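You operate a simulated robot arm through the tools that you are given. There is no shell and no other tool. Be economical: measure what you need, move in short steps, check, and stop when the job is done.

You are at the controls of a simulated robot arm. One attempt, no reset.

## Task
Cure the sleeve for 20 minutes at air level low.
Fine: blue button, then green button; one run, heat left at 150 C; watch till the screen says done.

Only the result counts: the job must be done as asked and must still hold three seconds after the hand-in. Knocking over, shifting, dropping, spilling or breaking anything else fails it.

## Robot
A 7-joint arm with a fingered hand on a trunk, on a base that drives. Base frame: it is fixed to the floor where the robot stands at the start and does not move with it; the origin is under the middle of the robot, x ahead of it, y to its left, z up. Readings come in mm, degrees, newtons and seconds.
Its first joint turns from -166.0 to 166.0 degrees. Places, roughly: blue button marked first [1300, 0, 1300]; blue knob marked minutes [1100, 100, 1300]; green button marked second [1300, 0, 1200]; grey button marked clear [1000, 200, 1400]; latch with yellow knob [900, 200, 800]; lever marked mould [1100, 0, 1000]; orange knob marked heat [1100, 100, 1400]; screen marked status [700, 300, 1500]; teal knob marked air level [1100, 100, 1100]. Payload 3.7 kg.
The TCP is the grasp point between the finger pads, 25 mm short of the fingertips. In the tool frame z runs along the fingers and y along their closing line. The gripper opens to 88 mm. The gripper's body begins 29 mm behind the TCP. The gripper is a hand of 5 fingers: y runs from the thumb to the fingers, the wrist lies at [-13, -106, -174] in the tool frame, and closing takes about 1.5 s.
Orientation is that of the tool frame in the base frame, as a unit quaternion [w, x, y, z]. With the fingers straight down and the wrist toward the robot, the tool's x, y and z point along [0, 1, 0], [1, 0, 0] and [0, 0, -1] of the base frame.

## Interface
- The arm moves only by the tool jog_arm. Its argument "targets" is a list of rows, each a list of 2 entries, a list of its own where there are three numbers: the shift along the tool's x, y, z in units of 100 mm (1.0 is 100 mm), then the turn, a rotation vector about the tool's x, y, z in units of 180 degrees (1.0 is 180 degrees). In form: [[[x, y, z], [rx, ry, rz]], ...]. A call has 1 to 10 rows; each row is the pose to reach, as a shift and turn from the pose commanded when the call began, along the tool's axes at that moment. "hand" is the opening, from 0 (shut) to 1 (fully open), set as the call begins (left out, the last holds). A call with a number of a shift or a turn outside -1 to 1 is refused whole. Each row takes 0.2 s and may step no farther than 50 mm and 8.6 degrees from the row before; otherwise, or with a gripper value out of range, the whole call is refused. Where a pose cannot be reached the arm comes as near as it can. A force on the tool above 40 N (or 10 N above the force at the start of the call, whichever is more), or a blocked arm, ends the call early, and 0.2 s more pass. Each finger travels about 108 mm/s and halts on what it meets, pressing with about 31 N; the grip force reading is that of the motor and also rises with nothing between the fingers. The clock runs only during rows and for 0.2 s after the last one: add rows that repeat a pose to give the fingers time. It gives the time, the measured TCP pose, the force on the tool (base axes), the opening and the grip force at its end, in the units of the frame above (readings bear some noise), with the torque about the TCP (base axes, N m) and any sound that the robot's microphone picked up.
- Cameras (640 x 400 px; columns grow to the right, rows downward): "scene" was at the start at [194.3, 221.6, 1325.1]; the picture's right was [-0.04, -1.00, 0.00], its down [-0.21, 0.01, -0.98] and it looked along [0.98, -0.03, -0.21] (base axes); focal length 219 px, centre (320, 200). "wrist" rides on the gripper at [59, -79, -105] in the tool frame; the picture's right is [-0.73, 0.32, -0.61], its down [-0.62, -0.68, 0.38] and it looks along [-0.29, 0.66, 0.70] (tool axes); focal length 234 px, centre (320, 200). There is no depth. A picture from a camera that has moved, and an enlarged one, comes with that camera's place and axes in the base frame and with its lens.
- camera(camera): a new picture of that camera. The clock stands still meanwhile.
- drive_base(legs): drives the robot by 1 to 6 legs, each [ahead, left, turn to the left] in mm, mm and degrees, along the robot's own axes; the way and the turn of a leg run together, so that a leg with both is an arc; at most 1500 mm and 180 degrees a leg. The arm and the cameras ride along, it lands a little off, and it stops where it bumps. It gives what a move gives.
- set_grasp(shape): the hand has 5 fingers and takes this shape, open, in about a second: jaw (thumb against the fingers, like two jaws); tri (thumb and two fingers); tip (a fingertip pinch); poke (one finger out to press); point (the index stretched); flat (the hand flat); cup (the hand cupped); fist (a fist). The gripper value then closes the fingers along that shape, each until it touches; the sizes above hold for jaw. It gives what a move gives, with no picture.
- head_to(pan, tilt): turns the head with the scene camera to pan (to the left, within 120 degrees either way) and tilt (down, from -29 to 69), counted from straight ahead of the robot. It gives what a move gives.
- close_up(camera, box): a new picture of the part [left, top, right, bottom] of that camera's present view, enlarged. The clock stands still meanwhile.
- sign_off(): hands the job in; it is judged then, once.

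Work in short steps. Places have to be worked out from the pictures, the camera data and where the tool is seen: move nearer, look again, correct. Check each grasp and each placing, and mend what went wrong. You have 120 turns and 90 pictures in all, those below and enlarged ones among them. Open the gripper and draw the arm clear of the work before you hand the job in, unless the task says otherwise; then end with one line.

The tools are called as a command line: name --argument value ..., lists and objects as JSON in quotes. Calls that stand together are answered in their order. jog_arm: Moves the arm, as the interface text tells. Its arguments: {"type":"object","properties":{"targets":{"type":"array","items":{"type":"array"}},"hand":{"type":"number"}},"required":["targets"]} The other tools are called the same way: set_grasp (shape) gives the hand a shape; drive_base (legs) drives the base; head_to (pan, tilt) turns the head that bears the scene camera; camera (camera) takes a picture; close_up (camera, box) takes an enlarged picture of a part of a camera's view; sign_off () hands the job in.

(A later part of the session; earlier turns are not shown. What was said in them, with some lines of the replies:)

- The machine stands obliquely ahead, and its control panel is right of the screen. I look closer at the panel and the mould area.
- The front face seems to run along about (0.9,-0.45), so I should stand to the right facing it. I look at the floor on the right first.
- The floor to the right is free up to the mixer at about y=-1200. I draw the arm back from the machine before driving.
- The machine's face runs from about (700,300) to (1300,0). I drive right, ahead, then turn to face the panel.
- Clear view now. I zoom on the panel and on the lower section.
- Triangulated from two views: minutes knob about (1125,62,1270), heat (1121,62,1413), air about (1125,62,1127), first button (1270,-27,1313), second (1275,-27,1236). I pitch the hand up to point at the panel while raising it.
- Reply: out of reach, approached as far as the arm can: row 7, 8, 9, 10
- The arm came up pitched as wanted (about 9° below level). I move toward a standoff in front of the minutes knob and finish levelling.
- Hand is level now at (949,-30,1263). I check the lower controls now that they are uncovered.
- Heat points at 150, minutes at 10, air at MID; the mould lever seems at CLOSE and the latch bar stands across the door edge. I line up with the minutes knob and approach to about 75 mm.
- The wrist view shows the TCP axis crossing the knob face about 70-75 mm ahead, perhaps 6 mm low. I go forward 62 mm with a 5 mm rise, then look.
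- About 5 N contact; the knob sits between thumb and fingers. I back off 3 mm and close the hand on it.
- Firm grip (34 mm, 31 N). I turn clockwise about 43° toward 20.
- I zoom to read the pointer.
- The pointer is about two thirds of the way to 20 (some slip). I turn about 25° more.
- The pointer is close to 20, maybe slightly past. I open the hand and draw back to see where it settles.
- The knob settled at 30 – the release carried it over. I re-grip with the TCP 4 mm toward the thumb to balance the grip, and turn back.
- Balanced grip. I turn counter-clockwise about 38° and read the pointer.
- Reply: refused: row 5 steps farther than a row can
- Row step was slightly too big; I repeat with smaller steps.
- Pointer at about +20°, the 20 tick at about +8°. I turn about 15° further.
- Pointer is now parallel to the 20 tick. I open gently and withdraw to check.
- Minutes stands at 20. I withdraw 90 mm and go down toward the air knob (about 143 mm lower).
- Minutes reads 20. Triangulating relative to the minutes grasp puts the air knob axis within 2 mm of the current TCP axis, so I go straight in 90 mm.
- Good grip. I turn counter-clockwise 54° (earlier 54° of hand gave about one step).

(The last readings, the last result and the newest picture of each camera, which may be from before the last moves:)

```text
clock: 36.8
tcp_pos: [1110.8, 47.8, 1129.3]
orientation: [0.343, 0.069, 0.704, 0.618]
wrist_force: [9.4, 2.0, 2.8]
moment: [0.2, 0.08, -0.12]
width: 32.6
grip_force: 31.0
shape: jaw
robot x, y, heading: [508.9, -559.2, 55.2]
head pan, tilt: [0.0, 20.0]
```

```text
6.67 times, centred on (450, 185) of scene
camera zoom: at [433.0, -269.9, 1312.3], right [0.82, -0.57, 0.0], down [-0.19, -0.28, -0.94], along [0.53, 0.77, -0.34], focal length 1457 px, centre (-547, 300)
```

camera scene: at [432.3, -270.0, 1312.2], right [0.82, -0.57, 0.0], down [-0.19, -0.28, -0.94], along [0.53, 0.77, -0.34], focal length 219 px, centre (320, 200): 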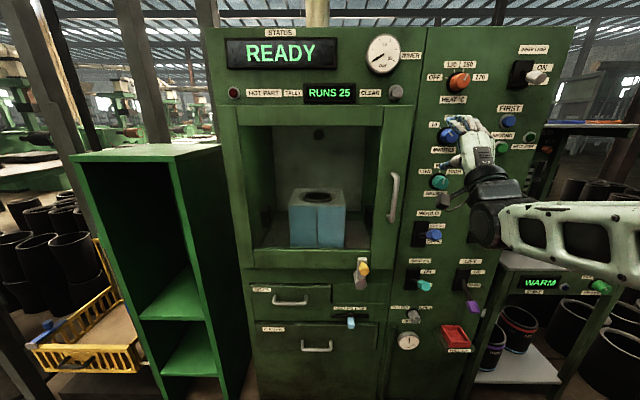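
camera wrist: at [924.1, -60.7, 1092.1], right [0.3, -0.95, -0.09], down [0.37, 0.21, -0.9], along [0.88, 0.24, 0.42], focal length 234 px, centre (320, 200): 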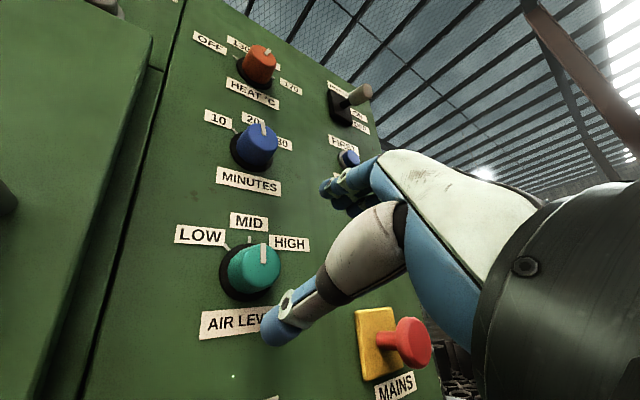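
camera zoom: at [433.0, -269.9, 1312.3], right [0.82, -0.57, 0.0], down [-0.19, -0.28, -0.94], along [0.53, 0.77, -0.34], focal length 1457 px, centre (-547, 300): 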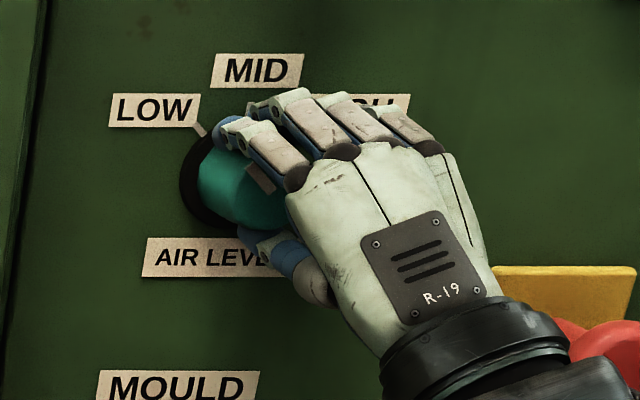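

Pointer appears near −40° (LOW). I open and withdraw straight back, staying off the red MAINS button.

jog_arm --targets '[[[0, 0, 0], [0, 0, 0]], [[0, 0, 0], [0, 0, 0]], [[0, 0, 0], [0, 0, 0]], [[0, 0, 0], [0, 0, 0]], [[0, 0, -0.3], [0, 0, 0]], [[0, 0, -0.6], [0, 0, 0]], [[0, 0, -0.9], [0, 0, 0]]]' --hand 1

close_up --camera "scene" --box '[400, 90, 540, 230]'

camera --camera "wrist"

```text
clock: 38.4
tcp_pos: [1059.3, -26.4, 1131.5]
orientation: [0.343, 0.07, 0.704, 0.618]
wrist_force: [-0.2, -0.2, 0.3]
moment: [-0.02, 0.02, -0.02]
width: 87.6
grip_force: 0.0
shape: jaw
robot x, y, heading: [508.7, -553.1, 55.4]
head pan, tilt: [0.0, 20.0]
```

```text
2.86 times, centred on (470, 160) of scene
camera zoom: at [432.6, -269.8, 1312.2], right [0.82, -0.57, 0.0], down [-0.19, -0.28, -0.94], along [0.53, 0.77, -0.34], focal length 624 px, centre (-109, 314)
```

zoom: 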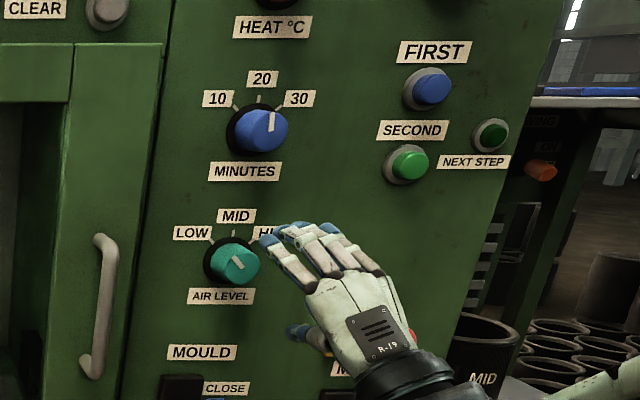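

```text
48 pictures are left
camera wrist: at [982.0, -99.7, 1036.2], right [0.1, -0.81, 0.59], down [0.91, -0.16, -0.38], along [0.4, 0.57, 0.72], focal length 234 px, centre (320, 200)
```

wrist: 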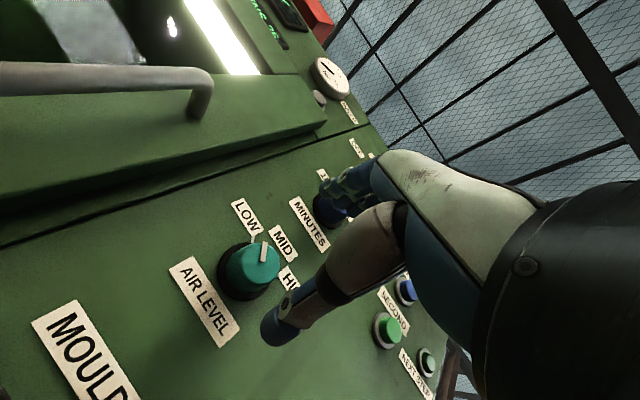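

Air reads LOW, minutes 20. Before the run I look once more at the mould lever, the latch and the screen.

close_up --camera "scene" --box '[340, 200, 500, 300]'

close_up --camera "scene" --box '[210, 20, 420, 280]'

```text
4.00 times, centred on (420, 250) of scene
camera zoom: at [432.6, -269.8, 1312.2], right [0.82, -0.57, 0.0], down [-0.19, -0.28, -0.94], along [0.53, 0.77, -0.34], focal length 874 px, centre (-80, 0)
```

zoom: 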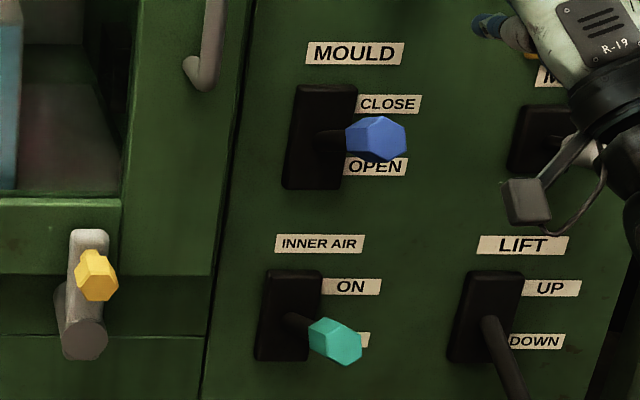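

```text
1.54 times, centred on (315, 150) of scene
camera zoom: at [432.6, -269.8, 1312.2], right [0.82, -0.57, 0.0], down [-0.19, -0.28, -0.94], along [0.53, 0.77, -0.34], focal length 336 px, centre (328, 277)
```

zoom: 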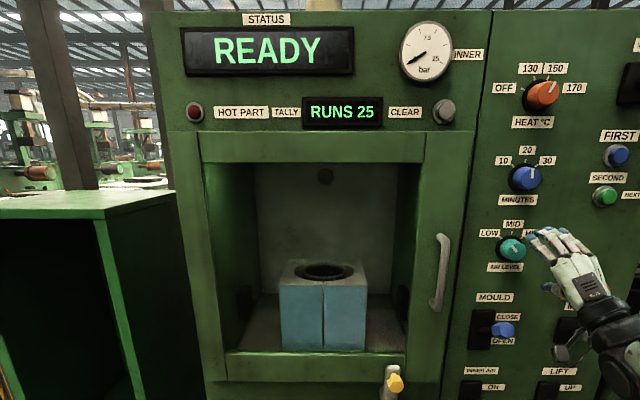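

Mould lever arm is level/up at CLOSE, inner air off, latch upright, screen READY. I level the hand's roll and raise it, then take the poke shape.

jog_arm --targets '[[[-0.09, 0.21, -0.1], [0, 0, 0.035]], [[-0.18, 0.42, -0.2], [0, 0, 0.07]], [[-0.27, 0.63, -0.3], [0, 0, 0.1]], [[-0.36, 0.83, -0.4], [0, 0, 0.13]]]'

set_grasp --shape "poke"

jog_arm --targets '[[[-0.25, 0.22, 0], [0, 0, 0]], [[-0.5, 0.45, 0], [0, 0, 0]], [[-0.75, 0.67, 0], [0, 0, 0]], [[-1.0, 0.9, 0], [0, 0, 0]]]'

camera --camera "wrist"

close_up --camera "scene" --box '[420, 50, 620, 230]'

```text
clock: 39.4
tcp_pos: [1037.2, -57.8, 1221.5]
orientation: [0.209, 0.211, 0.675, 0.675]
wrist_force: [0.5, 0.8, -0.5]
moment: [-0.03, 0.0, -0.02]
width: 87.3
grip_force: 0.0
shape: jaw
robot x, y, heading: [507.9, -556.2, 55.3]
head pan, tilt: [0.0, 20.0]
```

```text
clock: 40.3
tcp_pos: [1036.2, -57.5, 1222.1]
orientation: [0.211, 0.211, 0.675, 0.675]
wrist_force: [0.6, 0.0, 0.5]
moment: [-0.01, -0.01, 0.02]
width: 0.2
grip_force: 0.1
shape: poke
robot x, y, heading: [508.0, -558.9, 55.3]
head pan, tilt: [0.0, 20.0]
```

```text
clock: 41.3
tcp_pos: [1118.8, -114.6, 1311.0]
orientation: [0.211, 0.211, 0.675, 0.675]
wrist_force: [-0.2, -0.1, -0.7]
moment: [0.02, -0.03, -0.01]
width: 0.0
grip_force: 0.1
shape: poke
robot x, y, heading: [506.7, -560.2, 55.4]
head pan, tilt: [0.0, 20.0]
```

```text
45 pictures are left
camera wrist: at [1009.9, -167.9, 1233.4], right [0.25, -0.91, 0.32], down [0.73, -0.04, -0.68], along [0.63, 0.41, 0.66], focal length 234 px, centre (320, 200)
```

wrist: 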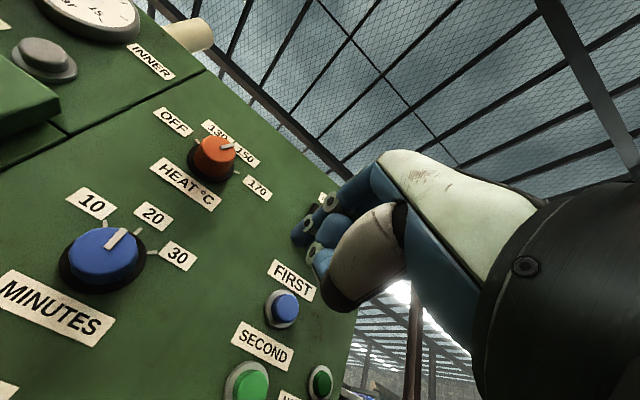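

```text
2.22 times, centred on (520, 140) of scene
camera zoom: at [432.5, -269.9, 1312.2], right [0.82, -0.57, 0.0], down [-0.19, -0.28, -0.94], along [0.53, 0.77, -0.34], focal length 486 px, centre (-124, 333)
```

zoom: 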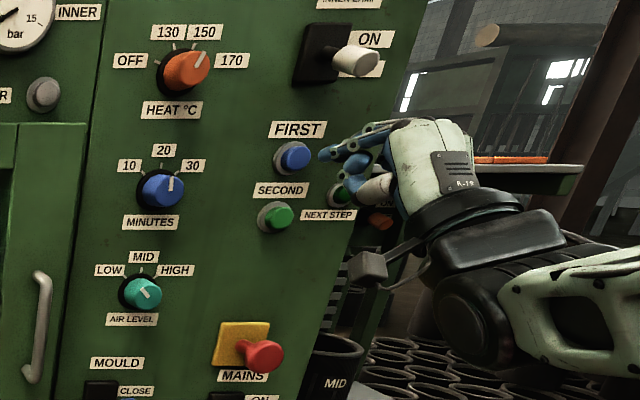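

I zoom to find the poking fingertip.

close_up --camera "wrist" --box '[250, 140, 430, 330]'

close_up --camera "scene" --box '[530, 90, 640, 160]'

close_up --camera "scene" --box '[530, 95, 600, 155]'

```text
2.11 times, centred on (340, 235) of wrist
camera zoom: at [1009.9, -167.9, 1233.4], right [0.25, -0.91, 0.32], down [0.73, -0.04, -0.68], along [0.63, 0.41, 0.66], focal length 493 px, centre (278, 126)
```

zoom: 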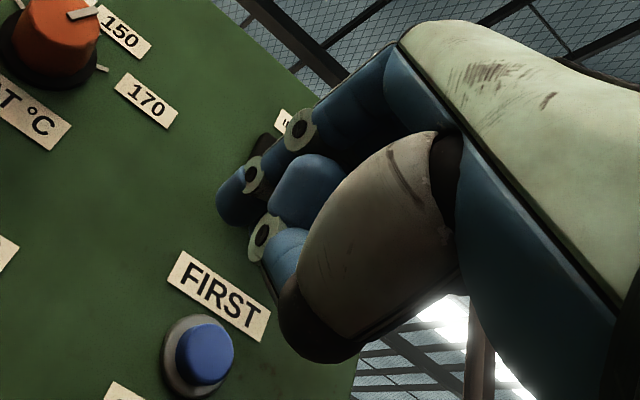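

```text
5.71 times, centred on (585, 125) of scene
camera zoom: at [432.5, -269.9, 1312.2], right [0.82, -0.57, 0.0], down [-0.19, -0.28, -0.94], along [0.53, 0.77, -0.34], focal length 1249 px, centre (-1194, 629)
```

zoom: 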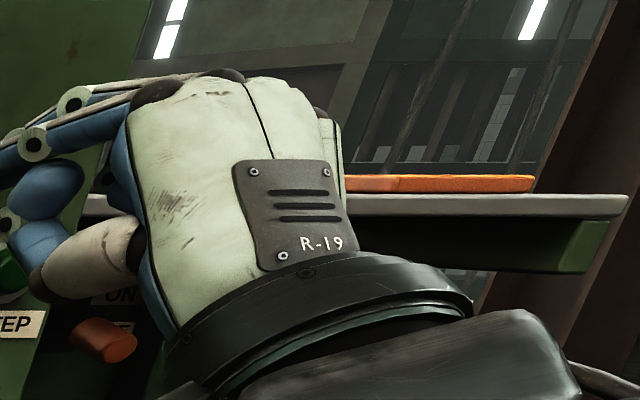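

```text
6.67 times, centred on (565, 125) of scene
camera zoom: at [432.5, -269.9, 1312.2], right [0.82, -0.57, 0.0], down [-0.19, -0.28, -0.94], along [0.53, 0.77, -0.34], focal length 1457 px, centre (-1313, 700)
```

zoom: 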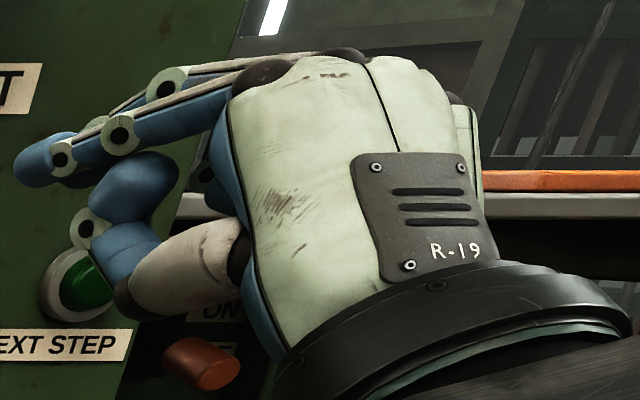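

Fingertip is about 15 mm left and 12 mm ahead of the TCP; the first button lies about 83 mm right and 137 mm ahead of the tip. I move right 83 and ahead 95, then check.

jog_arm --targets '[[[-0.28, 0, 0.1], [0, 0, 0]], [[-0.56, 0, 0.3], [0, 0, 0]], [[-0.83, 0, 0.6], [0, 0, 0]], [[-0.83, 0.01, 0.95], [0, 0, 0]]]'

close_up --camera "wrist" --box '[200, 120, 420, 340]'

close_up --camera "scene" --box '[480, 90, 560, 160]'

```text
clock: 42.3
tcp_pos: [1239.8, -84.2, 1312.3]
orientation: [0.212, 0.212, 0.675, 0.675]
wrist_force: [-0.1, 0.0, -0.3]
moment: [0.0, 0.02, 0.04]
width: 0.0
grip_force: 0.0
shape: poke
robot x, y, heading: [501.2, -557.7, 55.2]
head pan, tilt: [0.0, 20.0]
```

```text
1.82 times, centred on (310, 230) of wrist
camera zoom: at [1132.4, -137.9, 1234.0], right [0.25, -0.91, 0.32], down [0.73, -0.04, -0.68], along [0.63, 0.41, 0.66], focal length 426 px, centre (338, 146)
```

zoom: 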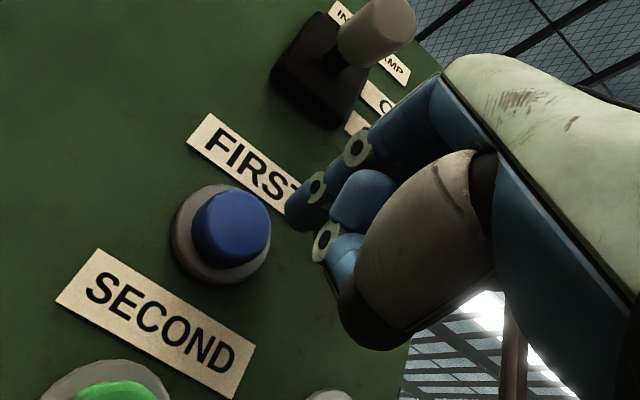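

```text
5.71 times, centred on (520, 125) of scene
camera zoom: at [432.4, -270.2, 1312.3], right [0.82, -0.57, 0.0], down [-0.19, -0.28, -0.94], along [0.53, 0.77, -0.34], focal length 1249 px, centre (-823, 629)
```

zoom: 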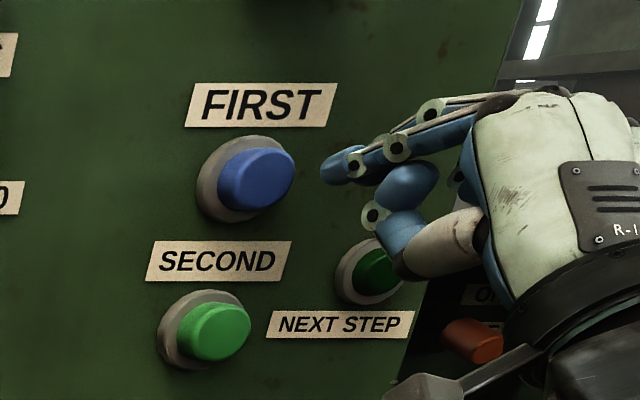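

The fingertip's forward line crosses the button about 6 mm right of centre, ~22 mm ahead. I shift left 6 mm and press in small steps.

jog_arm --targets '[[[0.06, 0, 0.08], [0, 0, 0]], [[0.06, 0, 0.16], [0, 0, 0]], [[0.06, 0, 0.22], [0, 0, 0]], [[0.06, 0, 0.27], [0, 0, 0]], [[0.06, 0, 0.31], [0, 0, 0]]]'

close_up --camera "scene" --box '[480, 90, 560, 160]'

```text
clock: 43.5
tcp_pos: [1253.0, -57.8, 1314.8]
orientation: [0.212, 0.211, 0.673, 0.676]
wrist_force: [-19.9, -23.1, 1.0]
moment: [0.06, -0.02, 0.21]
width: 0.1
grip_force: 0.2
shape: poke
robot x, y, heading: [504.0, -558.0, 55.3]
head pan, tilt: [0.0, 20.0]
heard: click
```

```text
5.71 times, centred on (520, 125) of scene
camera zoom: at [431.4, -271.4, 1312.5], right [0.82, -0.57, 0.0], down [-0.19, -0.28, -0.94], along [0.53, 0.77, -0.34], focal length 1249 px, centre (-823, 629)
```

zoom: 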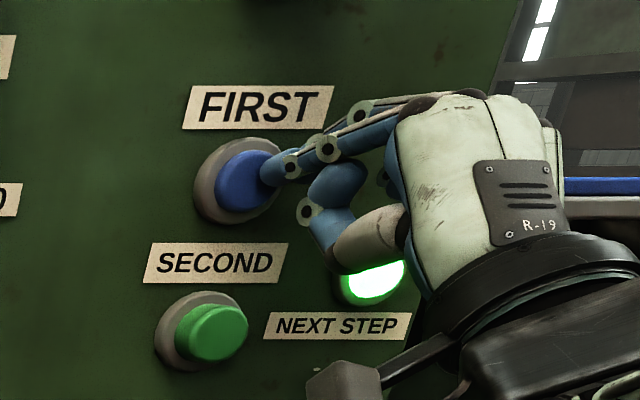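

Click heard and the NEXT STEP lamp is lit. I back off, go down 76 mm to the green SECOND button and press it.

jog_arm --targets '[[[0, 0, -0.35], [0, 0, 0]], [[0, -0.38, -0.38], [0, 0, 0]], [[0, -0.76, -0.35], [0, 0, 0]], [[0, -0.77, -0.2], [0, 0, 0]], [[0, -0.77, -0.12], [0, 0, 0]], [[0, -0.77, -0.06], [0, 0, 0]], [[0, -0.77, -0.02], [0, 0, 0]], [[0, -0.77, 0.01], [0, 0, 0]]]'

camera --camera "scene"

```text
clock: 45.3
tcp_pos: [1251.8, -57.4, 1237.5]
orientation: [0.212, 0.21, 0.673, 0.677]
wrist_force: [-22.9, -26.6, 0.8]
moment: [0.09, -0.01, 0.28]
width: 0.0
grip_force: 0.0
shape: poke
robot x, y, heading: [508.4, -559.1, 55.5]
head pan, tilt: [0.0, 20.0]
heard: click
```

```text
37 pictures are left
camera scene: at [431.2, -271.5, 1312.5], right [0.82, -0.57, 0.0], down [-0.19, -0.28, -0.94], along [0.53, 0.77, -0.34], focal length 219 px, centre (320, 200)
```

scene: 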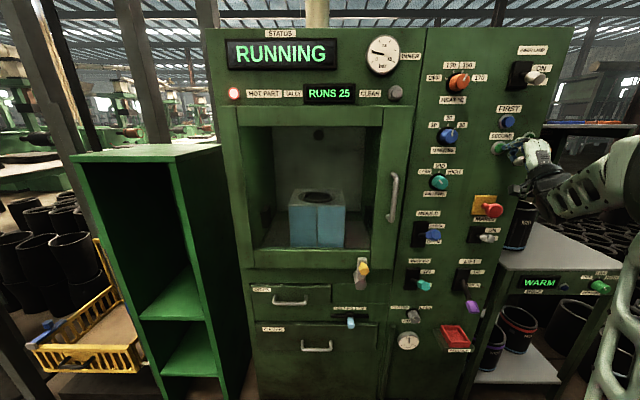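

The screen says RUNNING. I draw the finger back well clear and let time pass.

jog_arm --targets '[[[0, 0, -0.4], [0, 0, 0]], [[0, 0, -0.7], [0, 0, 0]], [[0, 0, -1.0], [0, 0, 0]], [[0, 0, -1.0], [0, 0, 0]], [[0, 0, -1.0], [0, 0, 0]], [[0, 0, -1.0], [0, 0, 0]], [[0, 0, -1.0], [0, 0, 0]], [[0, 0, -1.0], [0, 0, 0]], [[0, 0, -1.0], [0, 0, 0]], [[0, 0, -1.0], [0, 0, 0]]]'

jog_arm --targets '[[[0, 0, 0], [0, 0, 0]], [[0, 0, 0], [0, 0, 0]], [[0, 0, 0], [0, 0, 0]], [[0, 0, 0], [0, 0, 0]], [[0, 0, 0], [0, 0, 0]], [[0, 0, 0], [0, 0, 0]], [[0, 0, 0], [0, 0, 0]], [[0, 0, 0], [0, 0, 0]], [[0, 0, 0], [0, 0, 0]], [[0, 0, 0], [0, 0, 0]]]'

camera --camera "scene"

```text
clock: 47.5
tcp_pos: [1196.9, -136.0, 1233.3]
orientation: [0.211, 0.211, 0.675, 0.675]
wrist_force: [-0.5, -0.1, -0.2]
moment: [0.01, 0.02, -0.03]
width: 0.2
grip_force: 0.1
shape: poke
robot x, y, heading: [504.3, -555.7, 55.4]
head pan, tilt: [0.0, 20.0]
```

```text
clock: 49.7
tcp_pos: [1196.8, -135.1, 1233.2]
orientation: [0.211, 0.21, 0.676, 0.675]
wrist_force: [-0.4, -0.3, 0.5]
moment: [-0.02, -0.01, -0.01]
width: 0.0
grip_force: 0.0
shape: poke
robot x, y, heading: [500.4, -558.8, 55.5]
head pan, tilt: [0.0, 20.0]
```

```text
36 pictures are left
camera scene: at [432.5, -269.9, 1312.2], right [0.82, -0.57, 0.0], down [-0.19, -0.28, -0.94], along [0.53, 0.77, -0.34], focal length 219 px, centre (320, 200)
```

scene: 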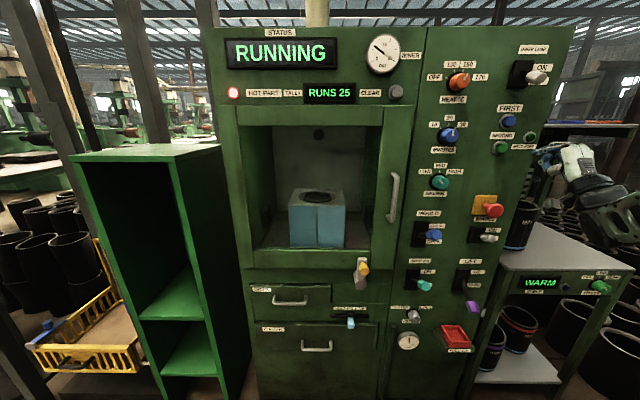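

Still running. I set the hand open (jaw) and keep waiting.

set_grasp --shape "jaw"

jog_arm --targets '[[[0, 0, -0.2], [0, 0, 0]], [[0, 0, -0.4], [0, 0, 0]], [[0, 0, -0.4], [0, 0, 0]], [[0, 0, -0.4], [0, 0, 0]], [[0, 0, -0.4], [0, 0, 0]], [[0, 0, -0.4], [0, 0, 0]], [[0, 0, -0.4], [0, 0, 0]], [[0, 0, -0.4], [0, 0, 0]], [[0, 0, -0.4], [0, 0, 0]], [[0, 0, -0.4], [0, 0, 0]]]' --hand 1

jog_arm --targets '[[[0, 0, 0], [0, 0, 0]], [[0, 0, 0], [0, 0, 0]], [[0, 0, 0], [0, 0, 0]], [[0, 0, 0], [0, 0, 0]], [[0, 0, 0], [0, 0, 0]], [[0, 0, 0], [0, 0, 0]], [[0, 0, 0], [0, 0, 0]], [[0, 0, 0], [0, 0, 0]], [[0, 0, 0], [0, 0, 0]], [[0, 0, 0], [0, 0, 0]]]'

jog_arm --targets '[[[0, 0, 0], [0, 0, 0]], [[0, 0, 0], [0, 0, 0]], [[0, 0, 0], [0, 0, 0]], [[0, 0, 0], [0, 0, 0]], [[0, 0, 0], [0, 0, 0]], [[0, 0, 0], [0, 0, 0]], [[0, 0, 0], [0, 0, 0]], [[0, 0, 0], [0, 0, 0]], [[0, 0, 0], [0, 0, 0]], [[0, 0, 0], [0, 0, 0]]]'

close_up --camera "scene" --box '[210, 20, 580, 280]'

```text
clock: 50.6
tcp_pos: [1198.4, -134.8, 1233.9]
orientation: [0.211, 0.211, 0.675, 0.675]
wrist_force: [-0.1, 0.4, -0.1]
moment: [-0.01, -0.02, -0.01]
width: 88.0
grip_force: 0.2
shape: jaw
robot x, y, heading: [507.3, -554.8, 55.2]
head pan, tilt: [0.0, 20.0]
```

```text
clock: 52.8
tcp_pos: [1174.5, -169.2, 1232.5]
orientation: [0.21, 0.21, 0.675, 0.675]
wrist_force: [0.2, 0.1, 0.1]
moment: [0.0, 0.02, -0.01]
width: 88.2
grip_force: 0.0
shape: jaw
robot x, y, heading: [506.4, -555.0, 55.3]
head pan, tilt: [0.0, 20.0]
```

```text
clock: 55.0
tcp_pos: [1175.2, -169.4, 1232.3]
orientation: [0.211, 0.211, 0.675, 0.675]
wrist_force: [0.4, 1.3, -0.4]
moment: [0.02, -0.05, 0.01]
width: 88.0
grip_force: 0.1
shape: jaw
robot x, y, heading: [504.2, -557.7, 55.4]
head pan, tilt: [0.0, 20.0]
```

```text
clock: 57.2
tcp_pos: [1176.6, -169.3, 1232.2]
orientation: [0.21, 0.21, 0.675, 0.675]
wrist_force: [0.1, 0.4, 0.3]
moment: [-0.04, -0.03, -0.03]
width: 87.9
grip_force: 0.1
shape: jaw
robot x, y, heading: [508.3, -554.7, 55.5]
head pan, tilt: [0.0, 20.0]
```

```text
1.54 times, centred on (395, 150) of scene
camera zoom: at [432.5, -269.9, 1312.2], right [0.82, -0.57, 0.0], down [-0.19, -0.28, -0.94], along [0.53, 0.77, -0.34], focal length 336 px, centre (205, 277)
```

zoom: 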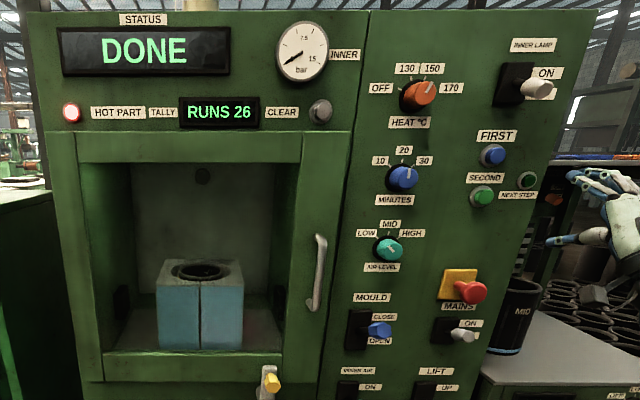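

The screen says DONE, the tally went from 25 to 26 (one run), heat is still at 150, and the hand is open and clear. I hand in.

sign_off

```text
The job is handed in.
```

The sleeve was cured in one run at 20 minutes, air level low and heat left at 150 C; the screen said DONE before I handed in.
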